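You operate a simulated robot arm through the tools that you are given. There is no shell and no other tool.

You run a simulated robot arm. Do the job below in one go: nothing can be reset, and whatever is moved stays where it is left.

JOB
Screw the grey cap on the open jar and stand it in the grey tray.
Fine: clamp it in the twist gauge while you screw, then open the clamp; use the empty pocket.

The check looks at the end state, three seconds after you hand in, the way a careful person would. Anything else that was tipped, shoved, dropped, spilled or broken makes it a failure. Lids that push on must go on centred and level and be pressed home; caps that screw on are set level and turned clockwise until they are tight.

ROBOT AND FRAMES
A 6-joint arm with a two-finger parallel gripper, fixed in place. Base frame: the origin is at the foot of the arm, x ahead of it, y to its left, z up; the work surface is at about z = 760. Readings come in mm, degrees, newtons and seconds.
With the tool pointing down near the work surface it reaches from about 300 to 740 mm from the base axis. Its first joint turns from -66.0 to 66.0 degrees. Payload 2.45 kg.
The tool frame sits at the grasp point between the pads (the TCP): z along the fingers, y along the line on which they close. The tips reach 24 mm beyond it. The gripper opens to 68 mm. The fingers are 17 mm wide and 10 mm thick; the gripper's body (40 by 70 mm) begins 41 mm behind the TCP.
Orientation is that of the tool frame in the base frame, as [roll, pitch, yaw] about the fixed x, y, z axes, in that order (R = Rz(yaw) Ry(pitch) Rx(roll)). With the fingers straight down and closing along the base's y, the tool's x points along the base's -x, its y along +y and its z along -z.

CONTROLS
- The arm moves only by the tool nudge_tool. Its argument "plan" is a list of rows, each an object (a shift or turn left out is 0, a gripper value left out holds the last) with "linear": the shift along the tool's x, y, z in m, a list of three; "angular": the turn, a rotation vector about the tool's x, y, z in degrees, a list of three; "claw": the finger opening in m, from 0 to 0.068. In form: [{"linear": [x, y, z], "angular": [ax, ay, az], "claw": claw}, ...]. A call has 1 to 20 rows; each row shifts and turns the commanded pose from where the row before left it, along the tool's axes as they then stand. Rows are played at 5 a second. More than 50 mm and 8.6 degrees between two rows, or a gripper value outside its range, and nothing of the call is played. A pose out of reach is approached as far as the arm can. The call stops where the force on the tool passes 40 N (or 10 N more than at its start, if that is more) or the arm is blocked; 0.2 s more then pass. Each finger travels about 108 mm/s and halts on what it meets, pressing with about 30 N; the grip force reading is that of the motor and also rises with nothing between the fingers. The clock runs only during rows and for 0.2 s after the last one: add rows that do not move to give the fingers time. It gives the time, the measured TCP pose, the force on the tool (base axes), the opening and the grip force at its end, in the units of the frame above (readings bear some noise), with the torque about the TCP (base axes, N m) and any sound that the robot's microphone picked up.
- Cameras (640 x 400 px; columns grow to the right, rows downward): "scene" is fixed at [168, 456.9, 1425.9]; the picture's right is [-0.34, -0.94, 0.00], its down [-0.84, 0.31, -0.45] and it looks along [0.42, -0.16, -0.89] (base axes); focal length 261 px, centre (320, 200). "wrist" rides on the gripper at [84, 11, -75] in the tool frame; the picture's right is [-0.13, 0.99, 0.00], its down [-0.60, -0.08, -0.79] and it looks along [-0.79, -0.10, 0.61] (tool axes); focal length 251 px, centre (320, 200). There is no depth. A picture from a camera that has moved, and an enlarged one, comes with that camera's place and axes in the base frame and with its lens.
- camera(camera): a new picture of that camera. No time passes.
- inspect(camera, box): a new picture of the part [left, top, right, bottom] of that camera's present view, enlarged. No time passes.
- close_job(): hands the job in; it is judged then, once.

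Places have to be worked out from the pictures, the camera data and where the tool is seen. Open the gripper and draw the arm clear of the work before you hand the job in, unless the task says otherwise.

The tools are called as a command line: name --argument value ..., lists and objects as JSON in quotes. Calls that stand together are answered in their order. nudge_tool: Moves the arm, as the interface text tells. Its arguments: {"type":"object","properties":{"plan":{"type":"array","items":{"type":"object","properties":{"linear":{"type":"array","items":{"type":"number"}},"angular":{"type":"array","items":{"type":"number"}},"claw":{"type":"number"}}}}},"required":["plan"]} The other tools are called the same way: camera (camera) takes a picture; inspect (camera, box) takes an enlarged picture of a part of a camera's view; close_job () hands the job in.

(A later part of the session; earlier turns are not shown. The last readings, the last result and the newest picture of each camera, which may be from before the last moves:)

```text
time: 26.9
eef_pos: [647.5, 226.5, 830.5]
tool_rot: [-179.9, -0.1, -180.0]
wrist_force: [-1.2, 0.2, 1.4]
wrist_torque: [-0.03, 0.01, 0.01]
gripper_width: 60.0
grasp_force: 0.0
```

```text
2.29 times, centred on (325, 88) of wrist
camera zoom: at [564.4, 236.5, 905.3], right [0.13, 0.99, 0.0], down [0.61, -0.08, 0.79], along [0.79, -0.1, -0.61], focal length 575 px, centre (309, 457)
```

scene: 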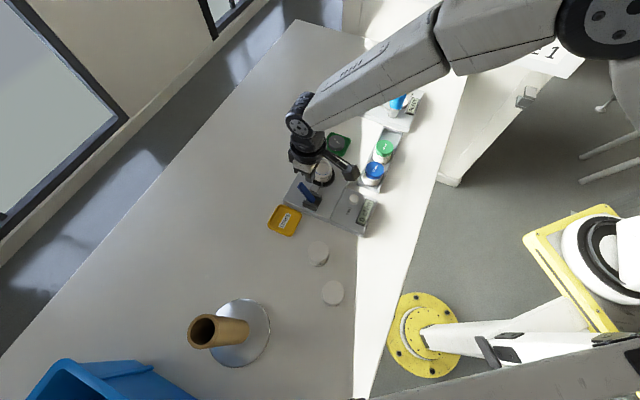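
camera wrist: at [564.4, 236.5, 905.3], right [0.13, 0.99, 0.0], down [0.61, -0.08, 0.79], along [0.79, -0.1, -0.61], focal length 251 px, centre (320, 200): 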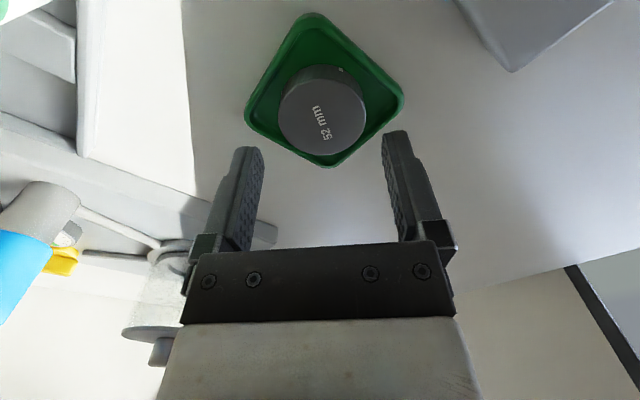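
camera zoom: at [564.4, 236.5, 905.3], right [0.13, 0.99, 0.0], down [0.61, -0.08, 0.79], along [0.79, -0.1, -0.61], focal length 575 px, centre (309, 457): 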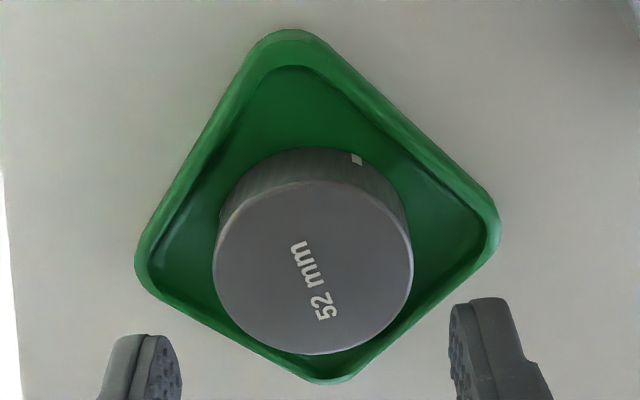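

Cap centre again at about (647, 226.5), matching the TCP. I descend to tips at about z = 774 (above the dish rim, about 9 mm down the cap's side) and close.

nudge_tool --plan '[{"linear": [0, 0, 0.012]}, {"linear": [0, 0, 0.012]}, {"linear": [0, 0, 0.008]}, {}, {"claw": 0.055}, {"claw": 0.052}, {"claw": 0.05}, {"claw": 0.047}, {"claw": 0.045}, {}, {}]'

camera --camera "wrist"

inspect --camera "scene" --box '[297, 110, 377, 170]'

```text
time: 29.3
eef_pos: [648.4, 227.0, 798.9]
tool_rot: [-179.9, -0.1, -180.0]
wrist_force: [0.6, 0.6, -1.1]
wrist_torque: [-0.01, -0.04, -0.01]
gripper_width: 49.3
grasp_force: 29.5
```

```text
taken
camera wrist: at [565.4, 237.1, 873.3], right [0.13, 0.99, 0.0], down [0.61, -0.08, 0.79], along [0.79, -0.1, -0.61], focal length 251 px, centre (320, 200)
```

wrist: 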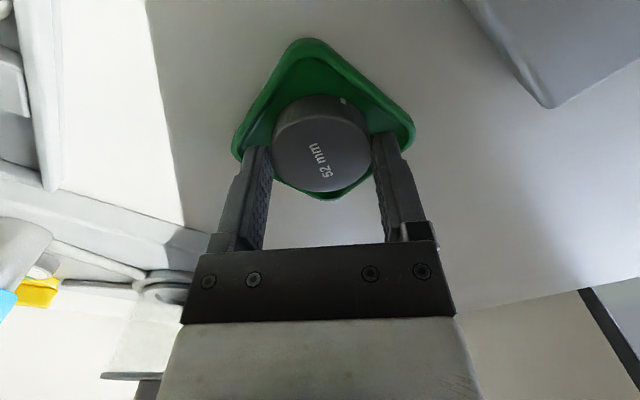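

```text
6.67 times, centred on (337, 140) of scene
camera zoom: at [168.0, 456.9, 1425.9], right [-0.34, -0.94, 0.0], down [-0.84, 0.31, -0.45], along [0.42, -0.16, -0.89], focal length 1742 px, centre (207, 600)
```

zoom: 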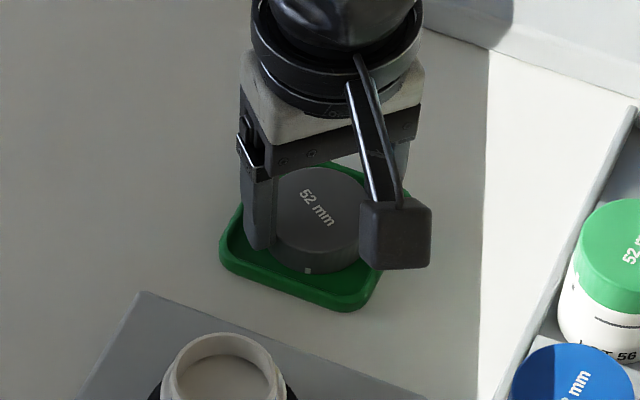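

The cap is held at 49.3 mm width with about 30 N. I check how the cap sits along the finger width, then lift it slowly.

inspect --camera "wrist" --box '[230, 60, 420, 210]'

nudge_tool --plan '[{"linear": [0, 0, -0.005]}, {"linear": [0, 0, -0.015]}, {"linear": [0, 0, -0.03]}, {"linear": [0, 0, -0.03]}, {"linear": [0, 0, -0.02]}, {}, {}]'

camera --camera "wrist"

inspect --camera "wrist" --box '[230, 60, 420, 210]'

inspect --camera "scene" --box '[297, 90, 377, 170]'

```text
2.67 times, centred on (325, 135) of wrist
camera zoom: at [565.4, 237.1, 873.3], right [0.13, 0.99, 0.0], down [0.61, -0.08, 0.79], along [0.79, -0.1, -0.61], focal length 670 px, centre (307, 373)
```

zoom: 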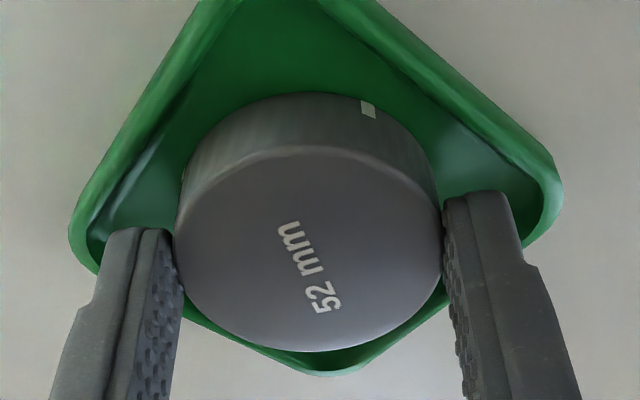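

```text
time: 30.9
eef_pos: [648.5, 225.8, 898.9]
tool_rot: [-180.0, -0.2, 180.0]
wrist_force: [1.0, 0.7, -0.1]
wrist_torque: [0.0, 0.04, 0.01]
gripper_width: 49.2
grasp_force: 30.1
```

```text
taken
camera wrist: at [566.7, 236.7, 974.2], right [0.13, 0.99, 0.0], down [0.61, -0.08, 0.79], along [0.78, -0.1, -0.61], focal length 251 px, centre (320, 200)
```

wrist: 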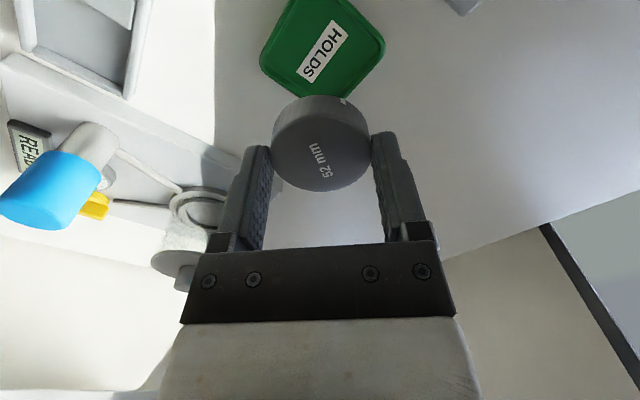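

```text
2.67 times, centred on (325, 135) of wrist
camera zoom: at [566.7, 236.7, 974.2], right [0.13, 0.99, 0.0], down [0.61, -0.08, 0.79], along [0.78, -0.1, -0.61], focal length 670 px, centre (307, 373)
```

zoom: 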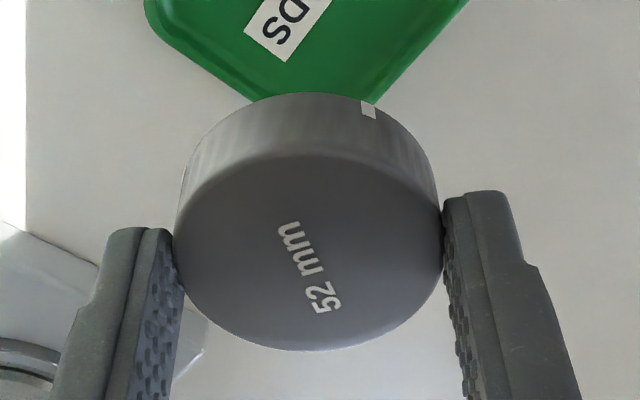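

```text
5.00 times, centred on (337, 130) of scene
camera zoom: at [168.0, 456.9, 1425.9], right [-0.34, -0.94, 0.0], down [-0.84, 0.31, -0.45], along [0.42, -0.16, -0.89], focal length 1306 px, centre (235, 550)
```

zoom: 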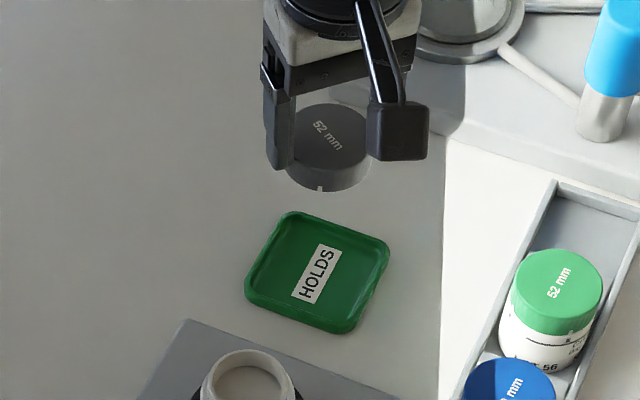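

The cap came up level and unmoved in the grip; its centre is about 1.5 mm toward -x of the TCP. I carry it high over the jar and check the alignment there.

nudge_tool --plan '[{"linear": [0, 0, -0.031]}, {"linear": [0, 0, -0.031]}, {"linear": [0.0285, 0.0224, 0]}, {"linear": [0.0285, 0.0224, 0]}, {"linear": [0.0285, 0.0224, 0]}, {"linear": [0.0285, 0.0224, 0]}, {}, {}]'

camera --camera "wrist"

inspect --camera "wrist" --box '[240, 0, 400, 100]'

camera --camera "scene"

inspect --camera "scene" --box '[280, 110, 376, 200]'

```text
time: 32.7
eef_pos: [534.6, 317.7, 960.8]
tool_rot: [-179.9, 0.0, -180.0]
wrist_force: [-1.0, -0.2, -0.3]
wrist_torque: [0.0, 0.03, -0.02]
gripper_width: 49.5
grasp_force: 29.9
```

```text
taken
camera wrist: at [452.7, 329.2, 1035.4], right [0.13, 0.99, 0.0], down [0.61, -0.08, 0.79], along [0.79, -0.1, -0.61], focal length 251 px, centre (320, 200)
```

wrist: 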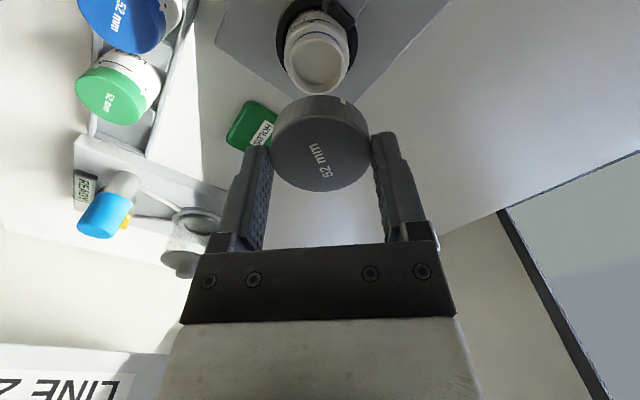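

```text
4.00 times, centred on (320, 50) of wrist
camera zoom: at [452.7, 329.2, 1035.4], right [0.13, 0.99, 0.0], down [0.61, -0.08, 0.79], along [0.79, -0.1, -0.61], focal length 1006 px, centre (320, 800)
```

zoom: 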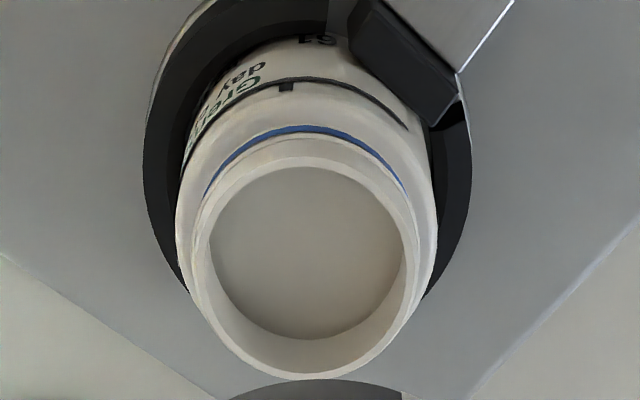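

```text
taken
```

scene: 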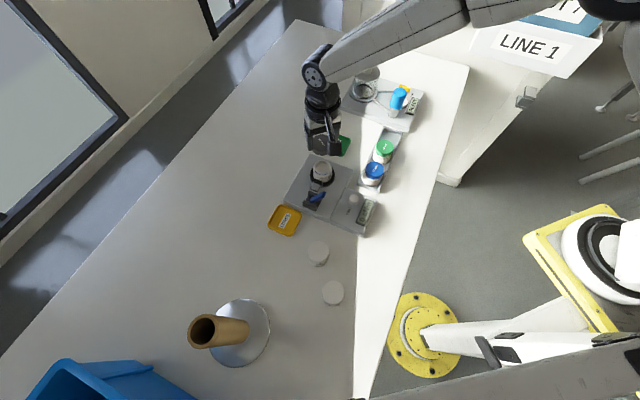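

```text
4.44 times, centred on (328, 155) of scene
camera zoom: at [168.0, 456.9, 1425.9], right [-0.34, -0.94, 0.0], down [-0.84, 0.31, -0.45], along [0.42, -0.16, -0.89], focal length 1161 px, centre (284, 400)
```

zoom: 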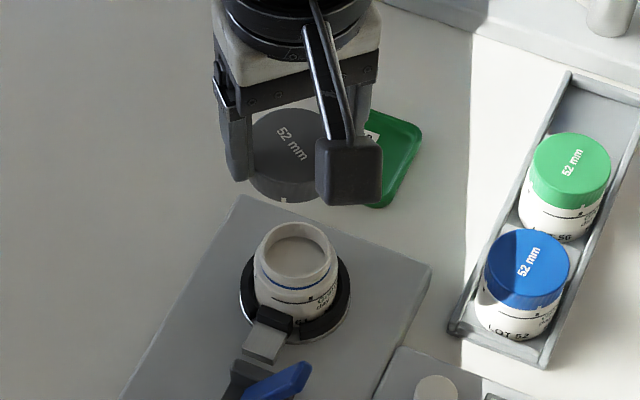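

Careful comparison of the views puts the jar mouth at about (540, 314, 839). I shift by about (+4, -3.3) mm and lower until the cap is roughly 13 mm above the rim, to compare their outlines directly.

nudge_tool --plan '[{"linear": [-0.004, -0.0033, 0.02]}, {"linear": [0, 0, 0.025]}, {"linear": [0, 0, 0.025]}, {}, {}]'

camera --camera "wrist"

inspect --camera "wrist" --box '[230, 40, 420, 200]'

inspect --camera "scene" --box '[295, 140, 351, 195]'

```text
time: 33.9
eef_pos: [539.8, 313.8, 890.3]
tool_rot: [-179.9, -0.1, 180.0]
wrist_force: [0.6, -1.2, -0.4]
wrist_torque: [0.0, -0.03, 0.0]
gripper_width: 49.2
grasp_force: 30.1
```

```text
taken
camera wrist: at [457.4, 324.8, 965.1], right [0.13, 0.99, 0.0], down [0.61, -0.08, 0.79], along [0.79, -0.1, -0.61], focal length 251 px, centre (320, 200)
```

wrist: 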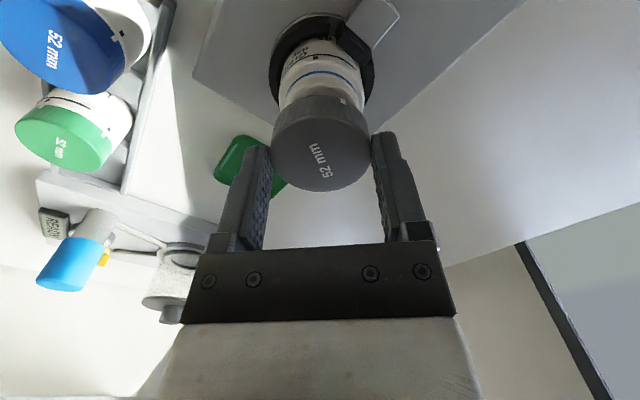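

```text
2.50 times, centred on (325, 120) of wrist
camera zoom: at [457.4, 324.8, 965.1], right [0.13, 0.99, 0.0], down [0.61, -0.08, 0.79], along [0.79, -0.1, -0.61], focal length 629 px, centre (308, 400)
```

zoom: 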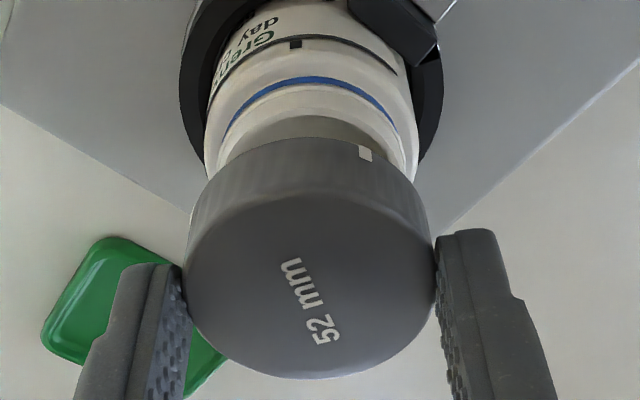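

```text
7.27 times, centred on (323, 168) of scene
camera zoom: at [168.0, 456.9, 1425.9], right [-0.34, -0.94, 0.0], down [-0.84, 0.31, -0.45], along [0.42, -0.16, -0.89], focal length 1900 px, centre (298, 436)
```

zoom: 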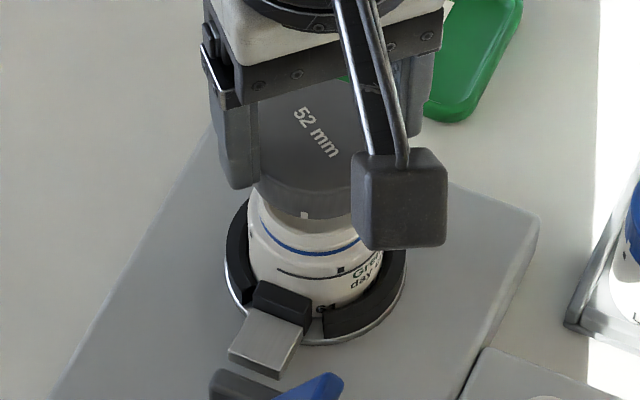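

Side to side, cap and jar line up within about 0.6 mm. I turn the tool 90° counter-clockwise (also useful as the start of the screwing stroke), so the wrist camera now checks the other axis.

nudge_tool --plan '[{"angular": [0, 0, -8]}, {"angular": [0, 0, -8]}, {"angular": [0, 0, -8]}, {"angular": [0, 0, -8]}, {"angular": [0, 0, -8]}, {"angular": [0, 0, -8]}, {"angular": [0, 0, -8]}, {"angular": [0, 0, -8]}, {"angular": [0, 0, -8]}, {"angular": [0, 0, -8]}, {"angular": [0, 0, -8]}, {"angular": [0, 0, -2]}, {}]'

camera --camera "wrist"

inspect --camera "wrist" --box '[230, 40, 420, 200]'

inspect --camera "scene" --box '[295, 140, 351, 195]'

```text
time: 36.7
eef_pos: [539.2, 314.0, 892.5]
tool_rot: [179.9, -0.2, -89.9]
wrist_force: [1.4, 0.3, 0.3]
wrist_torque: [-0.01, -0.02, 0.01]
gripper_width: 49.3
grasp_force: 30.2
```

```text
taken
camera wrist: at [529.5, 229.1, 966.2], right [-0.99, 0.13, 0.0], down [0.08, 0.61, 0.79], along [0.1, 0.79, -0.61], focal length 251 px, centre (320, 200)
```

wrist: 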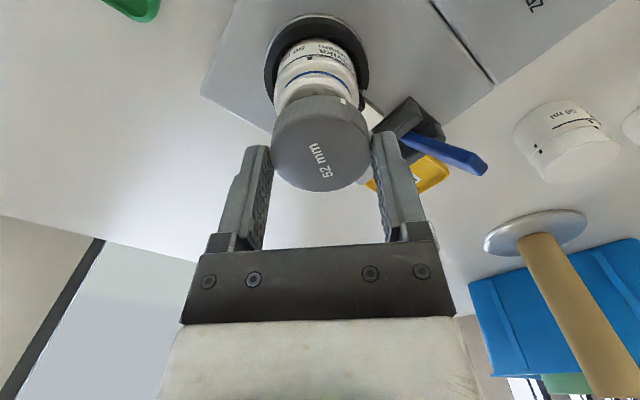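

```text
2.50 times, centred on (325, 120) of wrist
camera zoom: at [529.5, 229.1, 966.2], right [-0.99, 0.13, 0.0], down [0.08, 0.61, 0.79], along [0.1, 0.79, -0.61], focal length 629 px, centre (308, 400)
```

zoom: 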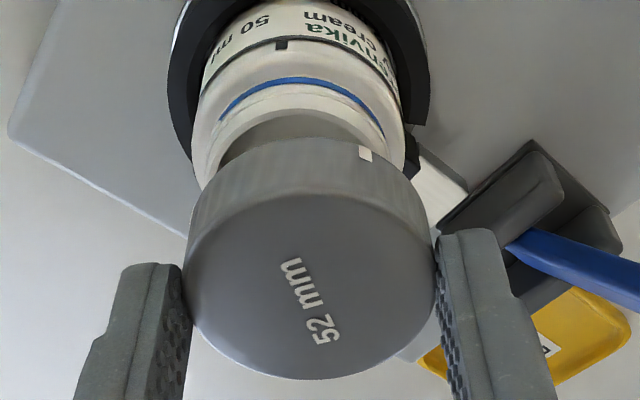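

```text
7.27 times, centred on (323, 168) of scene
camera zoom: at [168.0, 456.9, 1425.9], right [-0.34, -0.94, 0.0], down [-0.84, 0.31, -0.45], along [0.42, -0.16, -0.89], focal length 1900 px, centre (298, 436)
```

zoom: 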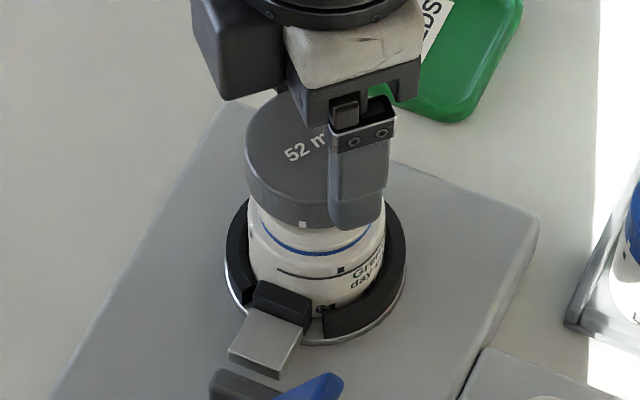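

In this view the jar axis is about 2.6 mm toward +x of the cap; the scene view shows the cap about 1.5 mm toward +y. I shift by (+2.6, -1.5) mm and verify again.

nudge_tool --plan '[{"linear": [0.0015, -0.0026, 0]}, {"linear": [0, 0, 0.003]}, {"linear": [0, 0, 0.003]}, {}, {}]'

inspect --camera "wrist" --box '[250, 40, 400, 160]'

inspect --camera "scene" --box '[300, 145, 350, 195]'

```text
time: 37.9
eef_pos: [542.1, 312.4, 884.0]
tool_rot: [179.9, -0.1, -90.1]
wrist_force: [0.1, -0.1, -1.4]
wrist_torque: [0.02, 0.02, 0.0]
gripper_width: 49.3
grasp_force: 30.2
```

```text
3.33 times, centred on (325, 100) of wrist
camera zoom: at [532.2, 227.2, 959.5], right [-0.99, 0.13, 0.0], down [0.08, 0.61, 0.79], along [0.1, 0.79, -0.61], focal length 838 px, centre (303, 533)
```

zoom: 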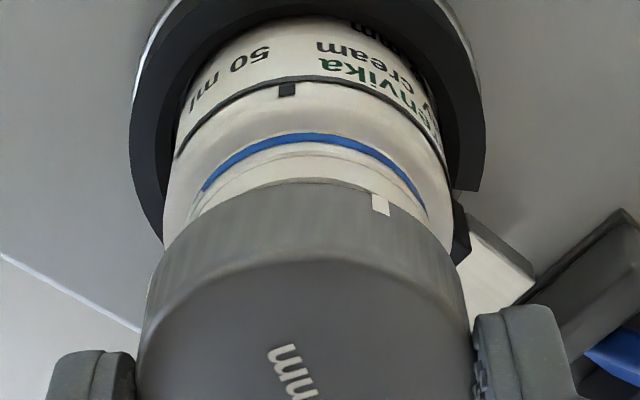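

```text
8.00 times, centred on (325, 170) of scene
camera zoom: at [168.0, 456.9, 1425.9], right [-0.34, -0.94, 0.0], down [-0.84, 0.31, -0.45], along [0.42, -0.16, -0.89], focal length 2090 px, centre (280, 440)
```

zoom: 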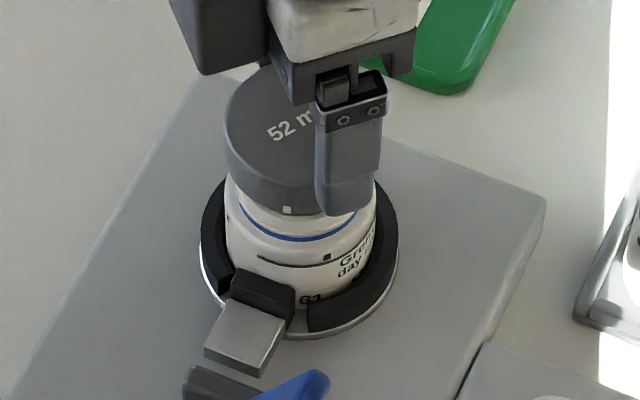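

Alignment is now within about 0.7 mm on both axes; the jar is a hair toward -x. I trim that and lower gently onto the neck in small steps.

nudge_tool --plan '[{"linear": [0, 0.0006, 0.001]}, {"linear": [0, 0, 0.0015]}, {"linear": [0, 0, 0.0015]}, {"linear": [0, 0, 0.0015]}, {"linear": [0, 0, 0.0015]}, {}]'

inspect --camera "wrist" --box '[250, 40, 400, 160]'

inspect --camera "scene" --box '[300, 145, 350, 195]'

```text
time: 39.3
eef_pos: [542.0, 311.3, 878.2]
tool_rot: [179.9, -0.2, -90.1]
wrist_force: [0.3, -0.4, -0.4]
wrist_torque: [0.0, -0.01, -0.02]
gripper_width: 49.3
grasp_force: 29.9
```

```text
3.33 times, centred on (325, 100) of wrist
camera zoom: at [531.9, 227.3, 953.1], right [-0.99, 0.13, 0.0], down [0.08, 0.61, 0.79], along [0.1, 0.79, -0.61], focal length 838 px, centre (303, 533)
```

zoom: 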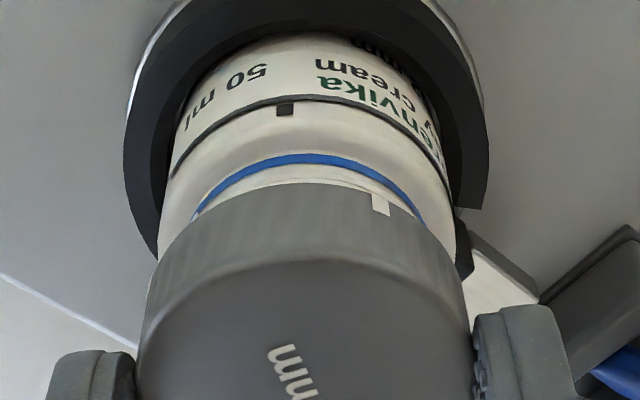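

```text
8.00 times, centred on (325, 170) of scene
camera zoom: at [168.0, 456.9, 1425.9], right [-0.34, -0.94, 0.0], down [-0.84, 0.31, -0.45], along [0.42, -0.16, -0.89], focal length 2090 px, centre (280, 440)
```

zoom: 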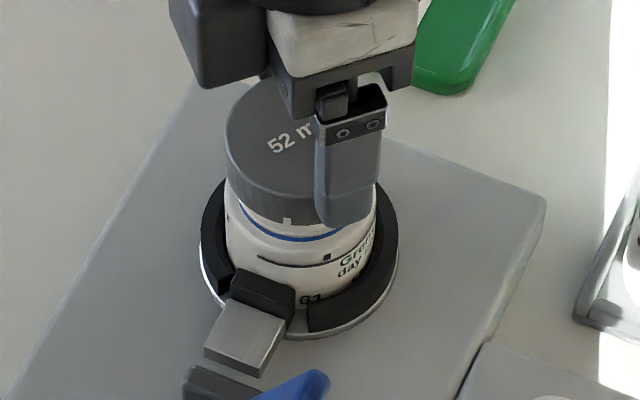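

No contact yet; the skirt is now sliding over the neck centred. I continue down in 1 mm steps watching for contact.

nudge_tool --plan '[{"linear": [0, 0, 0.001]}, {"linear": [0, 0, 0.001]}, {"linear": [0, 0, 0.001]}, {}]'

inspect --camera "scene" --box '[300, 145, 350, 195]'

```text
time: 40.3
eef_pos: [540.2, 312.5, 874.6]
tool_rot: [179.9, -0.1, -90.1]
wrist_force: [-0.2, 0.4, 0.0]
wrist_torque: [0.0, -0.02, 0.02]
gripper_width: 49.2
grasp_force: 30.0
```

```text
8.00 times, centred on (325, 170) of scene
camera zoom: at [168.0, 456.9, 1425.9], right [-0.34, -0.94, 0.0], down [-0.84, 0.31, -0.45], along [0.42, -0.16, -0.89], focal length 2090 px, centre (280, 440)
```

zoom: 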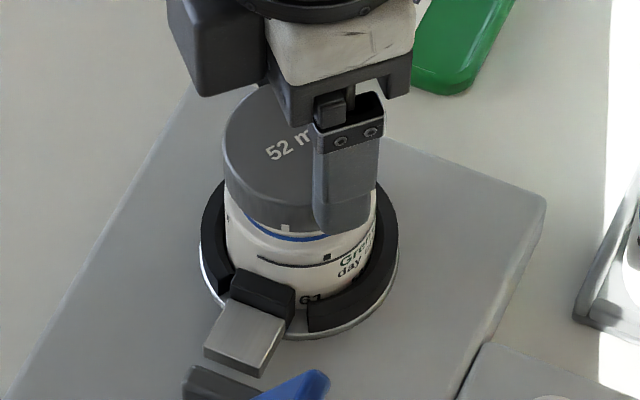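

Still no contact force. I lower further in 0.7 mm steps.

nudge_tool --plan '[{"linear": [0, 0, 0.0007]}, {"linear": [0, 0, 0.0007]}, {"linear": [0, 0, 0.0007]}, {}]'

inspect --camera "scene" --box '[305, 150, 345, 190]'

inspect --camera "wrist" --box '[250, 40, 400, 160]'

```text
time: 41.3
eef_pos: [540.9, 311.4, 873.2]
tool_rot: [179.9, -0.1, -90.0]
wrist_force: [-0.4, 0.1, 0.0]
wrist_torque: [-0.02, -0.02, 0.02]
gripper_width: 49.4
grasp_force: 30.0
```

```text
10.00 times, centred on (325, 170) of scene
camera zoom: at [168.0, 456.9, 1425.9], right [-0.34, -0.94, 0.0], down [-0.84, 0.31, -0.45], along [0.42, -0.16, -0.89], focal length 2612 px, centre (270, 500)
```

zoom: 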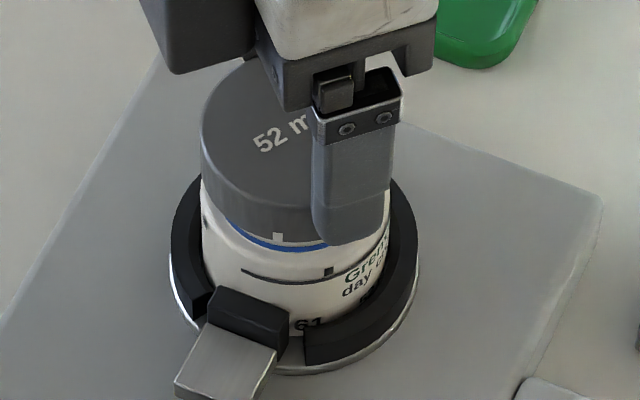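

```text
3.33 times, centred on (325, 100) of wrist
camera zoom: at [531.9, 227.6, 948.2], right [-0.99, 0.13, 0.0], down [0.08, 0.61, 0.79], along [0.1, 0.79, -0.61], focal length 838 px, centre (303, 533)
```

zoom: 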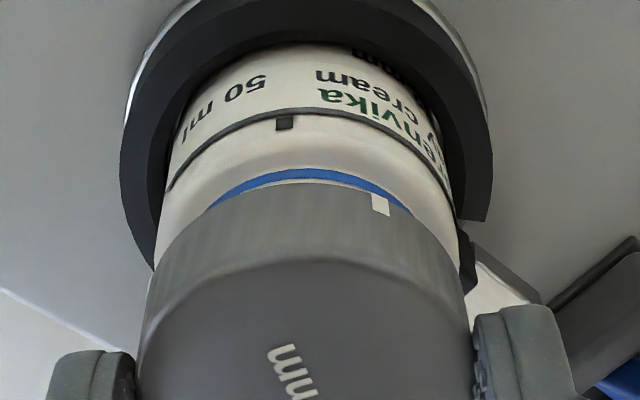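

Centred, bottom edge of the cap almost at the blue line, still no contact. Continuing down gently.

nudge_tool --plan '[{"linear": [0, 0, 0.0007]}, {"linear": [0, 0, 0.0007]}, {"linear": [0, 0, 0.0006]}, {}]'

```text
time: 42.3
eef_pos: [540.8, 312.3, 869.9]
tool_rot: [179.9, -0.2, -90.0]
wrist_force: [0.0, 0.7, -0.9]
wrist_torque: [0.02, -0.01, -0.03]
gripper_width: 49.4
grasp_force: 29.9
```

Still no contact; another 2 mm in fine steps.

nudge_tool --plan '[{"linear": [0, 0, 0.0007]}, {"linear": [0, 0, 0.0007]}, {"linear": [0, 0, 0.0006]}, {}]'

inspect --camera "scene" --box '[305, 150, 345, 190]'

inspect --camera "wrist" --box '[250, 40, 400, 160]'

```text
time: 43.3
eef_pos: [540.8, 311.2, 868.1]
tool_rot: [179.9, 0.0, -90.0]
wrist_force: [-0.1, 0.1, 0.0]
wrist_torque: [-0.03, 0.0, 0.01]
gripper_width: 49.2
grasp_force: 30.3
```

```text
10.00 times, centred on (325, 170) of scene
camera zoom: at [168.0, 456.9, 1425.9], right [-0.34, -0.94, 0.0], down [-0.84, 0.31, -0.45], along [0.42, -0.16, -0.89], focal length 2612 px, centre (270, 500)
```

zoom: 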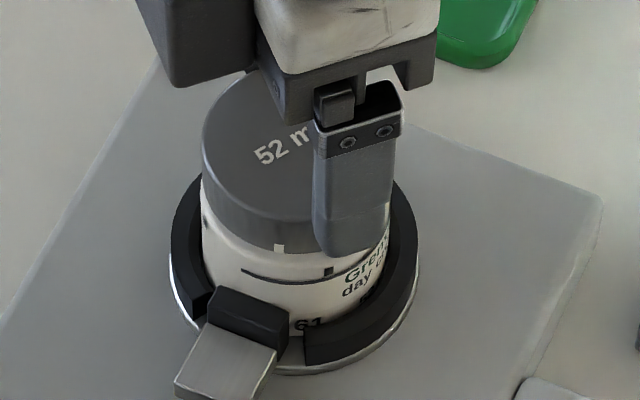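

```text
3.33 times, centred on (325, 100) of wrist
camera zoom: at [530.9, 227.6, 944.0], right [-0.99, 0.13, 0.0], down [0.08, 0.61, 0.79], along [0.1, 0.79, -0.61], focal length 838 px, centre (303, 533)
```

zoom: 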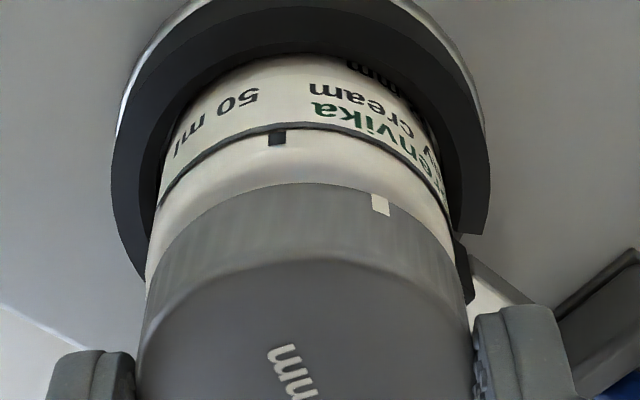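

The blue line is now covered and there's still no force, the cap unmoved in the grip. I continue down in smaller steps until it seats.

nudge_tool --plan '[{"linear": [0, 0, 0.0005]}, {"linear": [0, 0, 0.0005]}, {"linear": [0, 0, 0.0005]}, {}]'

```text
time: 44.3
eef_pos: [541.1, 310.8, 866.1]
tool_rot: [179.9, -0.1, -90.0]
wrist_force: [-0.5, 0.0, 0.2]
wrist_torque: [0.0, 0.0, 0.0]
gripper_width: 49.2
grasp_force: 30.0
```

No contact yet. I compare with the finished jars to see how deep their caps sit.

inspect --camera "scene" --box '[360, 140, 400, 192]'

inspect --camera "scene" --box '[310, 160, 340, 186]'

```text
7.69 times, centred on (380, 166) of scene
camera zoom: at [168.0, 456.9, 1425.9], right [-0.34, -0.94, 0.0], down [-0.84, 0.31, -0.45], along [0.42, -0.16, -0.89], focal length 2009 px, centre (-142, 462)
```

zoom: 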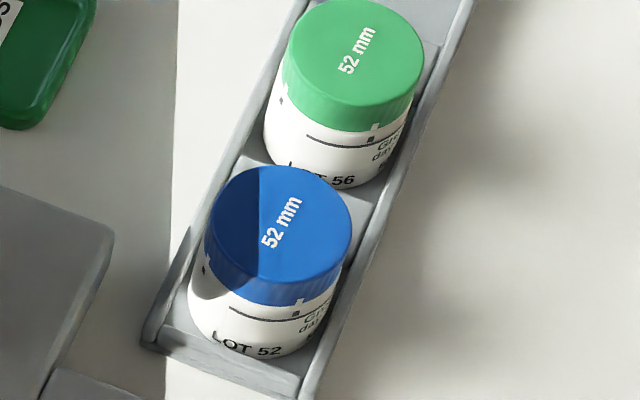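

```text
15.38 times, centred on (325, 173) of scene
camera zoom: at [168.0, 456.9, 1425.9], right [-0.34, -0.94, 0.0], down [-0.84, 0.31, -0.45], along [0.42, -0.16, -0.89], focal length 4019 px, centre (243, 615)
```

zoom: 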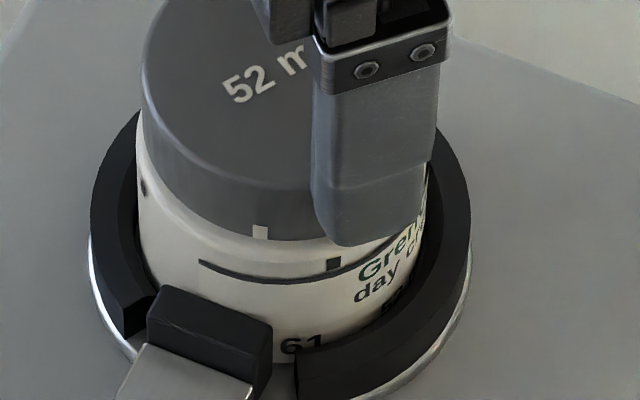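

On the finished jars the cap sits about 3 mm lower relative to the black line, and its white mark sits over the black square. So I keep lowering gently to find the thread.

nudge_tool --plan '[{"linear": [0, 0, 0.0005]}, {"linear": [0, 0, 0.0005]}, {}]'

```text
time: 45.1
eef_pos: [541.6, 311.4, 866.4]
tool_rot: [179.9, -0.1, -90.0]
wrist_force: [3.0, 3.3, -3.5]
wrist_torque: [0.03, -0.18, 0.0]
gripper_width: 49.3
grasp_force: 30.7
```

First touch: a small side force (+3, +3 N) suggests the cap is slightly toward -x,-y. I pause to re-read before adjusting.

nudge_tool --plan '[{}, {}]'

inspect --camera "wrist" --box '[250, 40, 400, 160]'

inspect --camera "scene" --box '[310, 160, 340, 186]'

```text
time: 45.7
eef_pos: [541.5, 312.3, 865.5]
tool_rot: [179.9, -0.1, -89.9]
wrist_force: [4.1, 5.1, -4.7]
wrist_torque: [0.11, -0.15, 0.04]
gripper_width: 49.2
grasp_force: 29.7
```

```text
3.33 times, centred on (325, 100) of wrist
camera zoom: at [531.6, 227.5, 941.1], right [-0.99, 0.13, 0.0], down [0.08, 0.6, 0.79], along [0.1, 0.79, -0.61], focal length 838 px, centre (303, 533)
```

zoom: 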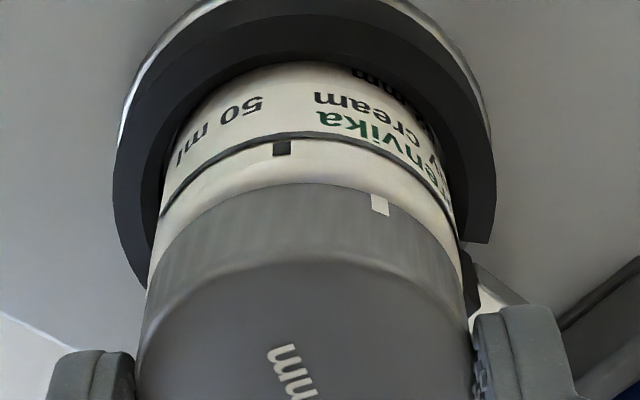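

```text
15.38 times, centred on (325, 173) of scene
camera zoom: at [168.2, 457.1, 1425.8], right [-0.34, -0.94, 0.0], down [-0.84, 0.31, -0.45], along [0.42, -0.16, -0.89], focal length 4019 px, centre (243, 615)
```

zoom: 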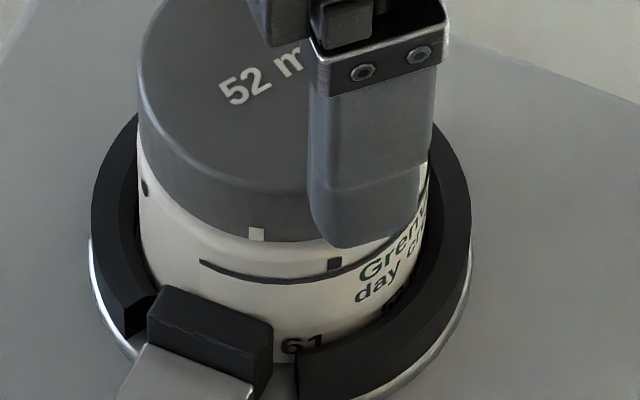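

The side force pulls toward (+x,+y,-z), as if the thread has picked the cap up and wants to centre it. I follow it by a fraction of a millimetre.

nudge_tool --plan '[{"linear": [-0.0004, -0.0004, 0.0003]}, {}]'

```text
time: 46.3
eef_pos: [540.8, 310.9, 865.7]
tool_rot: [179.8, 0.0, -90.0]
wrist_force: [0.6, 0.7, -2.0]
wrist_torque: [-0.03, -0.07, 0.02]
gripper_width: 49.3
grasp_force: 30.4
```

The side force vanished. Now I begin turning clockwise (positive about tool z), first 30° with a slight downward feed, and read the forces.

nudge_tool --plan '[{"angular": [0, 0, 6], "linear": [0, 0, 5e-05]}, {"angular": [0, 0, 6], "linear": [0, 0, 5e-05]}, {"angular": [0, 0, 6], "linear": [0, 0, 5e-05]}, {"angular": [0, 0, 6], "linear": [0, 0, 5e-05]}, {"angular": [0, 0, 6], "linear": [0, 0, 5e-05]}, {}]'

inspect --camera "scene" --box '[305, 145, 375, 230]'

camera --camera "wrist"

```text
time: 47.7
eef_pos: [539.7, 312.7, 864.4]
tool_rot: [179.8, -0.3, -120.0]
wrist_force: [-14.1, -1.5, 0.8]
wrist_torque: [-0.04, 0.42, 0.0]
gripper_width: 49.5
grasp_force: 29.5
```

```text
4.71 times, centred on (340, 188) of scene
camera zoom: at [167.7, 456.9, 1425.9], right [-0.34, -0.94, 0.0], down [-0.84, 0.31, -0.45], along [0.42, -0.16, -0.89], focal length 1229 px, centre (226, 259)
```

zoom: 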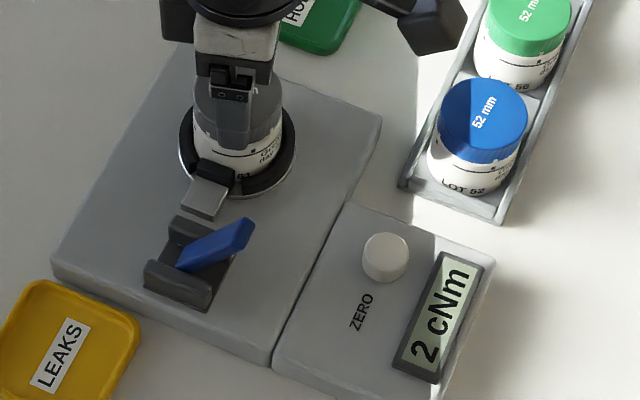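

```text
taken
camera wrist: at [490.0, 245.0, 940.4], right [-0.79, 0.61, 0.0], down [0.37, 0.49, 0.79], along [0.48, 0.63, -0.61], focal length 251 px, centre (320, 200)
```

wrist: 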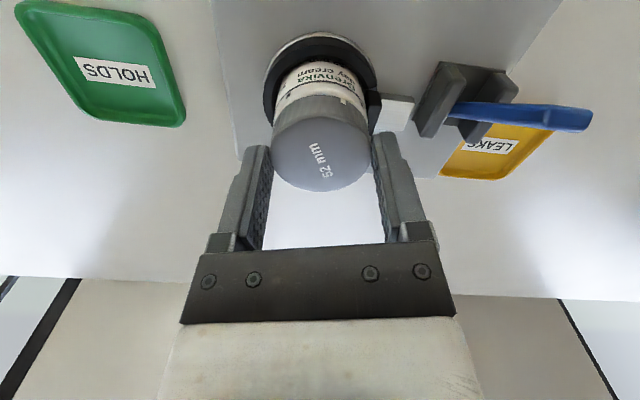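

The gauge reads 2 cNm: the thread has caught. The -14 N side force shows the cap is held about 2.5 mm off the tool axis, so I shift to relieve it, then I'll re-grip centred on the jar axis.

nudge_tool --plan '[{"linear": [0.0008, 0.0011, 0]}, {}]'

```text
time: 48.3
eef_pos: [540.5, 311.3, 865.6]
tool_rot: [179.9, -0.1, -120.1]
wrist_force: [-11.5, 2.2, -1.9]
wrist_torque: [0.06, 0.42, 0.05]
gripper_width: 49.4
grasp_force: 30.3
```

The relief was partial; releasing the cap is cleaner since it is on the thread. I open the fingers gently and look.

nudge_tool --plan '[{"claw": 0.053}, {"claw": 0.062}, {}, {}]'

inspect --camera "wrist" --box '[230, 40, 420, 200]'

inspect --camera "scene" --box '[305, 145, 375, 230]'

```text
time: 49.3
eef_pos: [541.7, 311.1, 865.1]
tool_rot: [180.0, -0.1, -120.1]
wrist_force: [0.4, -0.9, -0.1]
wrist_torque: [0.0, 0.01, 0.0]
gripper_width: 61.8
grasp_force: 0.0
```

```text
2.50 times, centred on (325, 120) of wrist
camera zoom: at [490.3, 244.3, 940.6], right [-0.79, 0.61, 0.0], down [0.37, 0.49, 0.79], along [0.48, 0.63, -0.61], focal length 629 px, centre (308, 400)
```

zoom: 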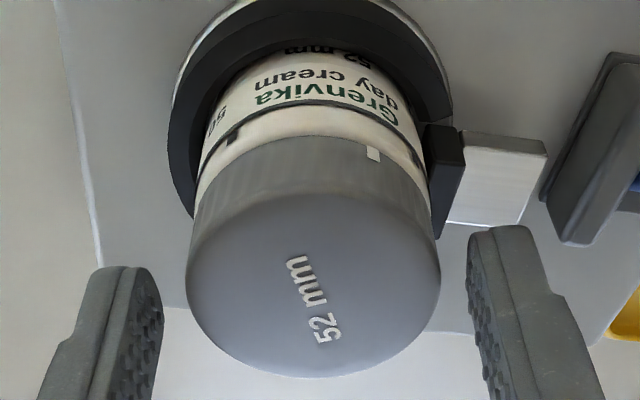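

```text
4.71 times, centred on (340, 188) of scene
camera zoom: at [168.0, 456.9, 1425.9], right [-0.34, -0.94, 0.0], down [-0.84, 0.31, -0.45], along [0.42, -0.16, -0.89], focal length 1229 px, centre (226, 259)
```

zoom: 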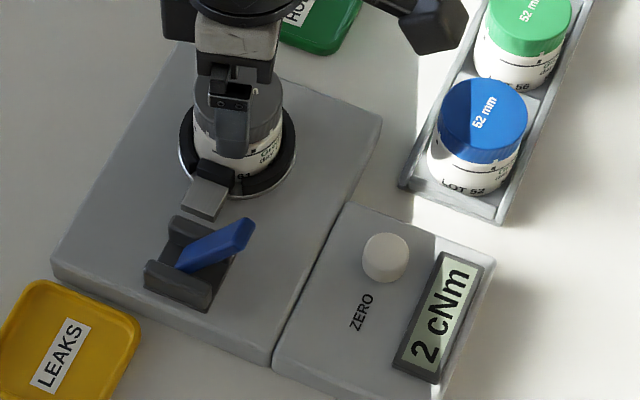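

The cap sits level on the thread. I judge the jar axis at about (541.2, 313.8), so I re-centre by (-2.4, +0.4) mm in the tool frame, go 7 mm deeper for a better grip, and wind back 60° with the fingers open.

nudge_tool --plan '[{"linear": [-0.0024, 0.0004, 0]}, {"linear": [0, 0, 0.0035]}, {"linear": [0, 0, 0.0035]}, {"angular": [0, 0, -7.5]}, {"angular": [0, 0, -7.5]}, {"angular": [0, 0, -7.5]}, {"angular": [0, 0, -7.5]}, {"angular": [0, 0, -7.5]}, {"angular": [0, 0, -7.5]}, {"angular": [0, 0, -7.5]}, {"angular": [0, 0, -7.5]}, {}]'

camera --camera "wrist"

inspect --camera "wrist" --box '[230, 40, 420, 200]'

inspect --camera "scene" --box '[305, 145, 375, 230]'

```text
time: 51.9
eef_pos: [540.3, 313.9, 858.8]
tool_rot: [179.8, 0.1, -59.9]
wrist_force: [-0.4, 0.4, -0.5]
wrist_torque: [0.0, 0.0, -0.02]
gripper_width: 62.2
grasp_force: 0.2
```

```text
taken
camera wrist: at [574.7, 235.6, 933.2], right [-0.92, -0.39, 0.0], down [-0.23, 0.56, 0.79], along [-0.31, 0.73, -0.61], focal length 251 px, centre (320, 200)
```

wrist: 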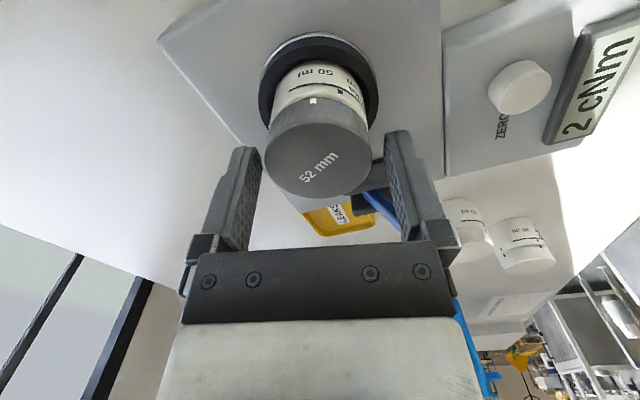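

```text
2.50 times, centred on (325, 120) of wrist
camera zoom: at [574.7, 235.6, 933.2], right [-0.92, -0.39, 0.0], down [-0.23, 0.56, 0.79], along [-0.31, 0.73, -0.61], focal length 629 px, centre (308, 400)
```

zoom: 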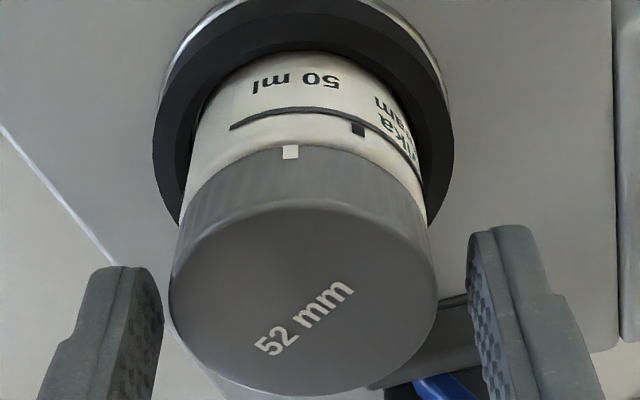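

```text
4.71 times, centred on (340, 188) of scene
camera zoom: at [168.0, 456.9, 1425.9], right [-0.34, -0.94, 0.0], down [-0.84, 0.31, -0.45], along [0.42, -0.16, -0.89], focal length 1229 px, centre (226, 259)
```

zoom: 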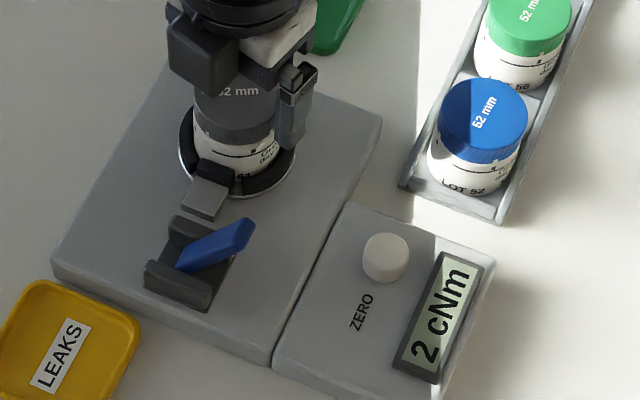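

The tool reached yaw -60 fine. The cap is about 0.9 mm off along the closing axis and centred fore-aft; I trim that and close on the cap.

nudge_tool --plan '[{"linear": [0, -0.0009, 0]}, {"claw": 0.052}, {"claw": 0.049}, {"claw": 0.046}, {"claw": 0.044}, {}]'

```text
time: 53.3
eef_pos: [541.7, 315.2, 857.5]
tool_rot: [179.8, 0.0, -60.1]
wrist_force: [-0.1, -0.1, 0.2]
wrist_torque: [0.0, 0.0, 0.0]
gripper_width: 49.5
grasp_force: 30.0
```

Gripped with no side load. I turn 60° clockwise with a slight downward feed and read the torque display.

nudge_tool --plan '[{"angular": [0, 0, 7.5], "linear": [0, 0, 5e-05]}, {"angular": [0, 0, 7.5], "linear": [0, 0, 5e-05]}, {"angular": [0, 0, 7.5], "linear": [0, 0, 5e-05]}, {"angular": [0, 0, 7.5], "linear": [0, 0, 5e-05]}, {"angular": [0, 0, 7.5], "linear": [0, 0, 5e-05]}, {"angular": [0, 0, 7.5], "linear": [0, 0, 5e-05]}, {"angular": [0, 0, 7.5], "linear": [0, 0, 5e-05]}, {"angular": [0, 0, 7.5], "linear": [0, 0, 5e-05]}, {}]'

inspect --camera "scene" --box '[305, 145, 375, 230]'

inspect --camera "wrist" --box '[230, 40, 420, 200]'

```text
time: 55.3
eef_pos: [540.5, 314.5, 857.0]
tool_rot: [179.9, -0.2, -120.1]
wrist_force: [-4.5, 3.2, 0.1]
wrist_torque: [0.28, 0.02, 0.01]
gripper_width: 49.5
grasp_force: 30.3
```

```text
4.71 times, centred on (340, 188) of scene
camera zoom: at [167.9, 457.0, 1425.9], right [-0.34, -0.94, 0.0], down [-0.84, 0.31, -0.45], along [0.42, -0.16, -0.89], focal length 1229 px, centre (226, 259)
```

zoom: 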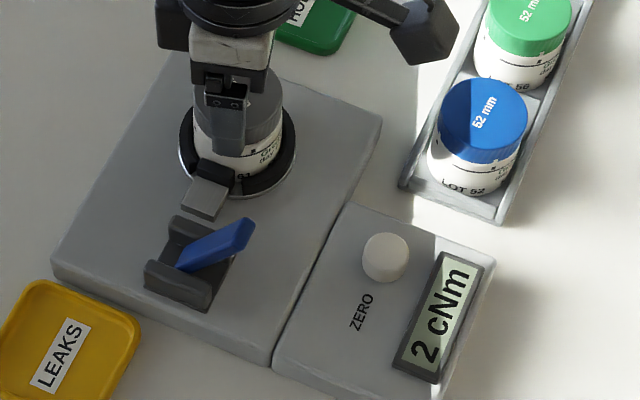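

```text
2.50 times, centred on (325, 120) of wrist
camera zoom: at [491.1, 247.5, 932.6], right [-0.79, 0.61, 0.0], down [0.37, 0.48, 0.79], along [0.48, 0.63, -0.61], focal length 629 px, centre (308, 400)
```

zoom: 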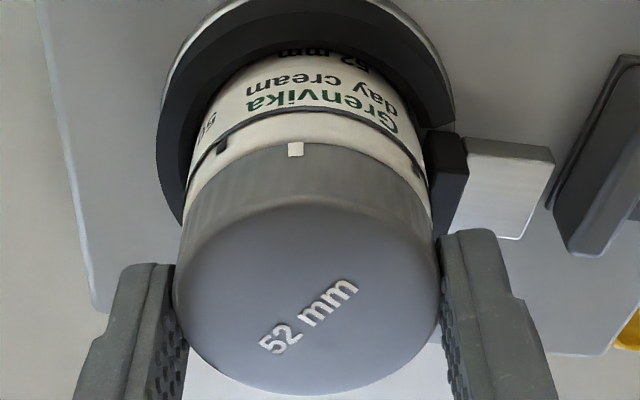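

The cap turns with the fingers at 2 cNm (running torque), side loads small. I continue another 60° clockwise.

nudge_tool --plan '[{"angular": [0, 0, 7.5], "linear": [0, 0.0002, 5e-05]}, {"angular": [0, 0, 7.5], "linear": [0, 0, 5e-05]}, {"angular": [0, 0, 7.5], "linear": [0, 0, 5e-05]}, {"angular": [0, 0, 7.5], "linear": [0, 0, 5e-05]}, {"angular": [0, 0, 7.5], "linear": [0, 0, 5e-05]}, {"angular": [0, 0, 7.5], "linear": [0, 0, 5e-05]}, {"angular": [0, 0, 7.5], "linear": [0, 0, 5e-05]}, {"angular": [0, 0, 7.5], "linear": [0, 0, 5e-05]}, {}]'

inspect --camera "scene" --box '[305, 145, 375, 230]'

```text
time: 57.3
eef_pos: [540.8, 315.4, 857.4]
tool_rot: [180.0, 0.0, 179.9]
wrist_force: [0.2, -0.8, 0.2]
wrist_torque: [0.01, -0.15, 0.0]
gripper_width: 49.6
grasp_force: 29.7
```

```text
4.71 times, centred on (340, 188) of scene
camera zoom: at [168.0, 456.9, 1425.9], right [-0.34, -0.94, 0.0], down [-0.84, 0.31, -0.45], along [0.42, -0.16, -0.89], focal length 1229 px, centre (226, 259)
```

zoom: 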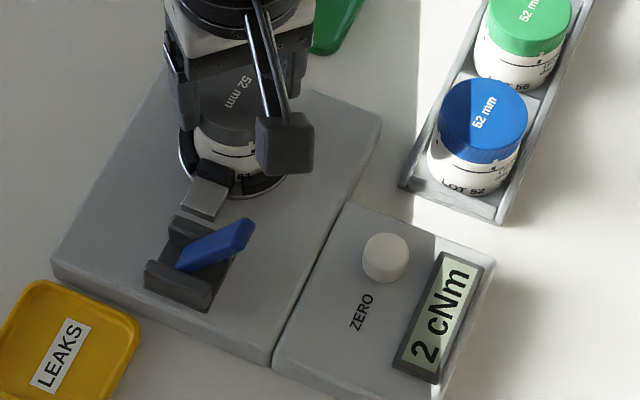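

Still 2 cNm and no side load. I continue past yaw 180 by another 60°.

nudge_tool --plan '[{"angular": [0, 0, 7.5], "linear": [0, 0, 5e-05]}, {"angular": [0, 0, 7.5], "linear": [0, 0, 5e-05]}, {"angular": [0, 0, 7.5], "linear": [0, 0, 5e-05]}, {"angular": [0, 0, 7.5], "linear": [0, 0, 5e-05]}, {"angular": [0, 0, 7.5], "linear": [0, 0, 5e-05]}, {"angular": [0, 0, 7.5], "linear": [0, 0, 5e-05]}, {"angular": [0, 0, 7.5], "linear": [0, 0, 5e-05]}, {"angular": [0, 0, 7.5], "linear": [0, 0, 5e-05]}, {}]'

inspect --camera "scene" --box '[305, 145, 375, 230]'

inspect --camera "wrist" --box '[230, 40, 420, 200]'

```text
time: 59.3
eef_pos: [540.9, 314.6, 856.1]
tool_rot: [-179.8, 0.0, 119.9]
wrist_force: [-2.7, -8.7, -1.1]
wrist_torque: [-0.16, 0.01, 0.01]
gripper_width: 49.6
grasp_force: 30.0
```

```text
4.71 times, centred on (340, 188) of scene
camera zoom: at [168.0, 456.7, 1426.0], right [-0.34, -0.94, 0.0], down [-0.84, 0.31, -0.45], along [0.42, -0.16, -0.89], focal length 1229 px, centre (226, 259)
```

zoom: 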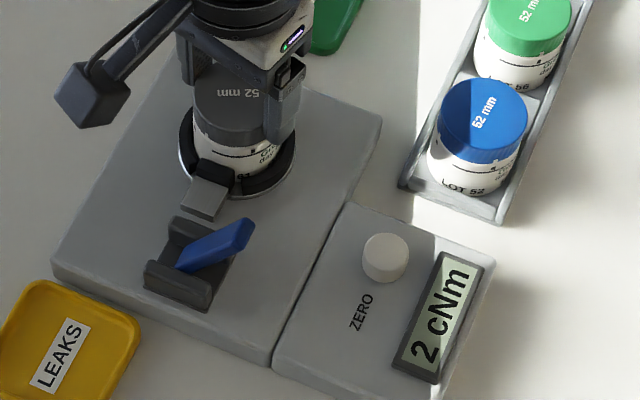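

```text
2.50 times, centred on (325, 120) of wrist
camera zoom: at [510.2, 393.1, 931.2], right [0.92, 0.38, 0.0], down [0.24, -0.56, 0.79], along [0.3, -0.73, -0.61], focal length 629 px, centre (308, 400)
```

zoom: 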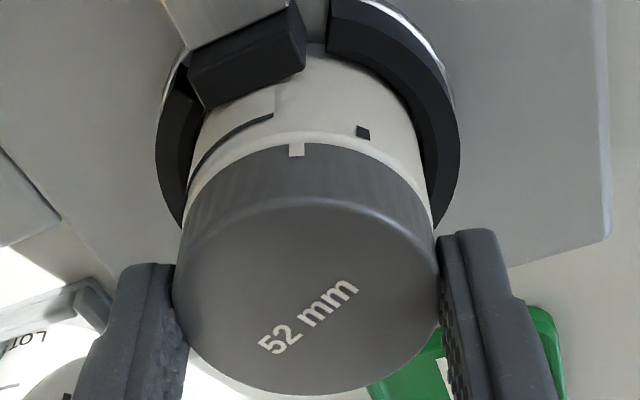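

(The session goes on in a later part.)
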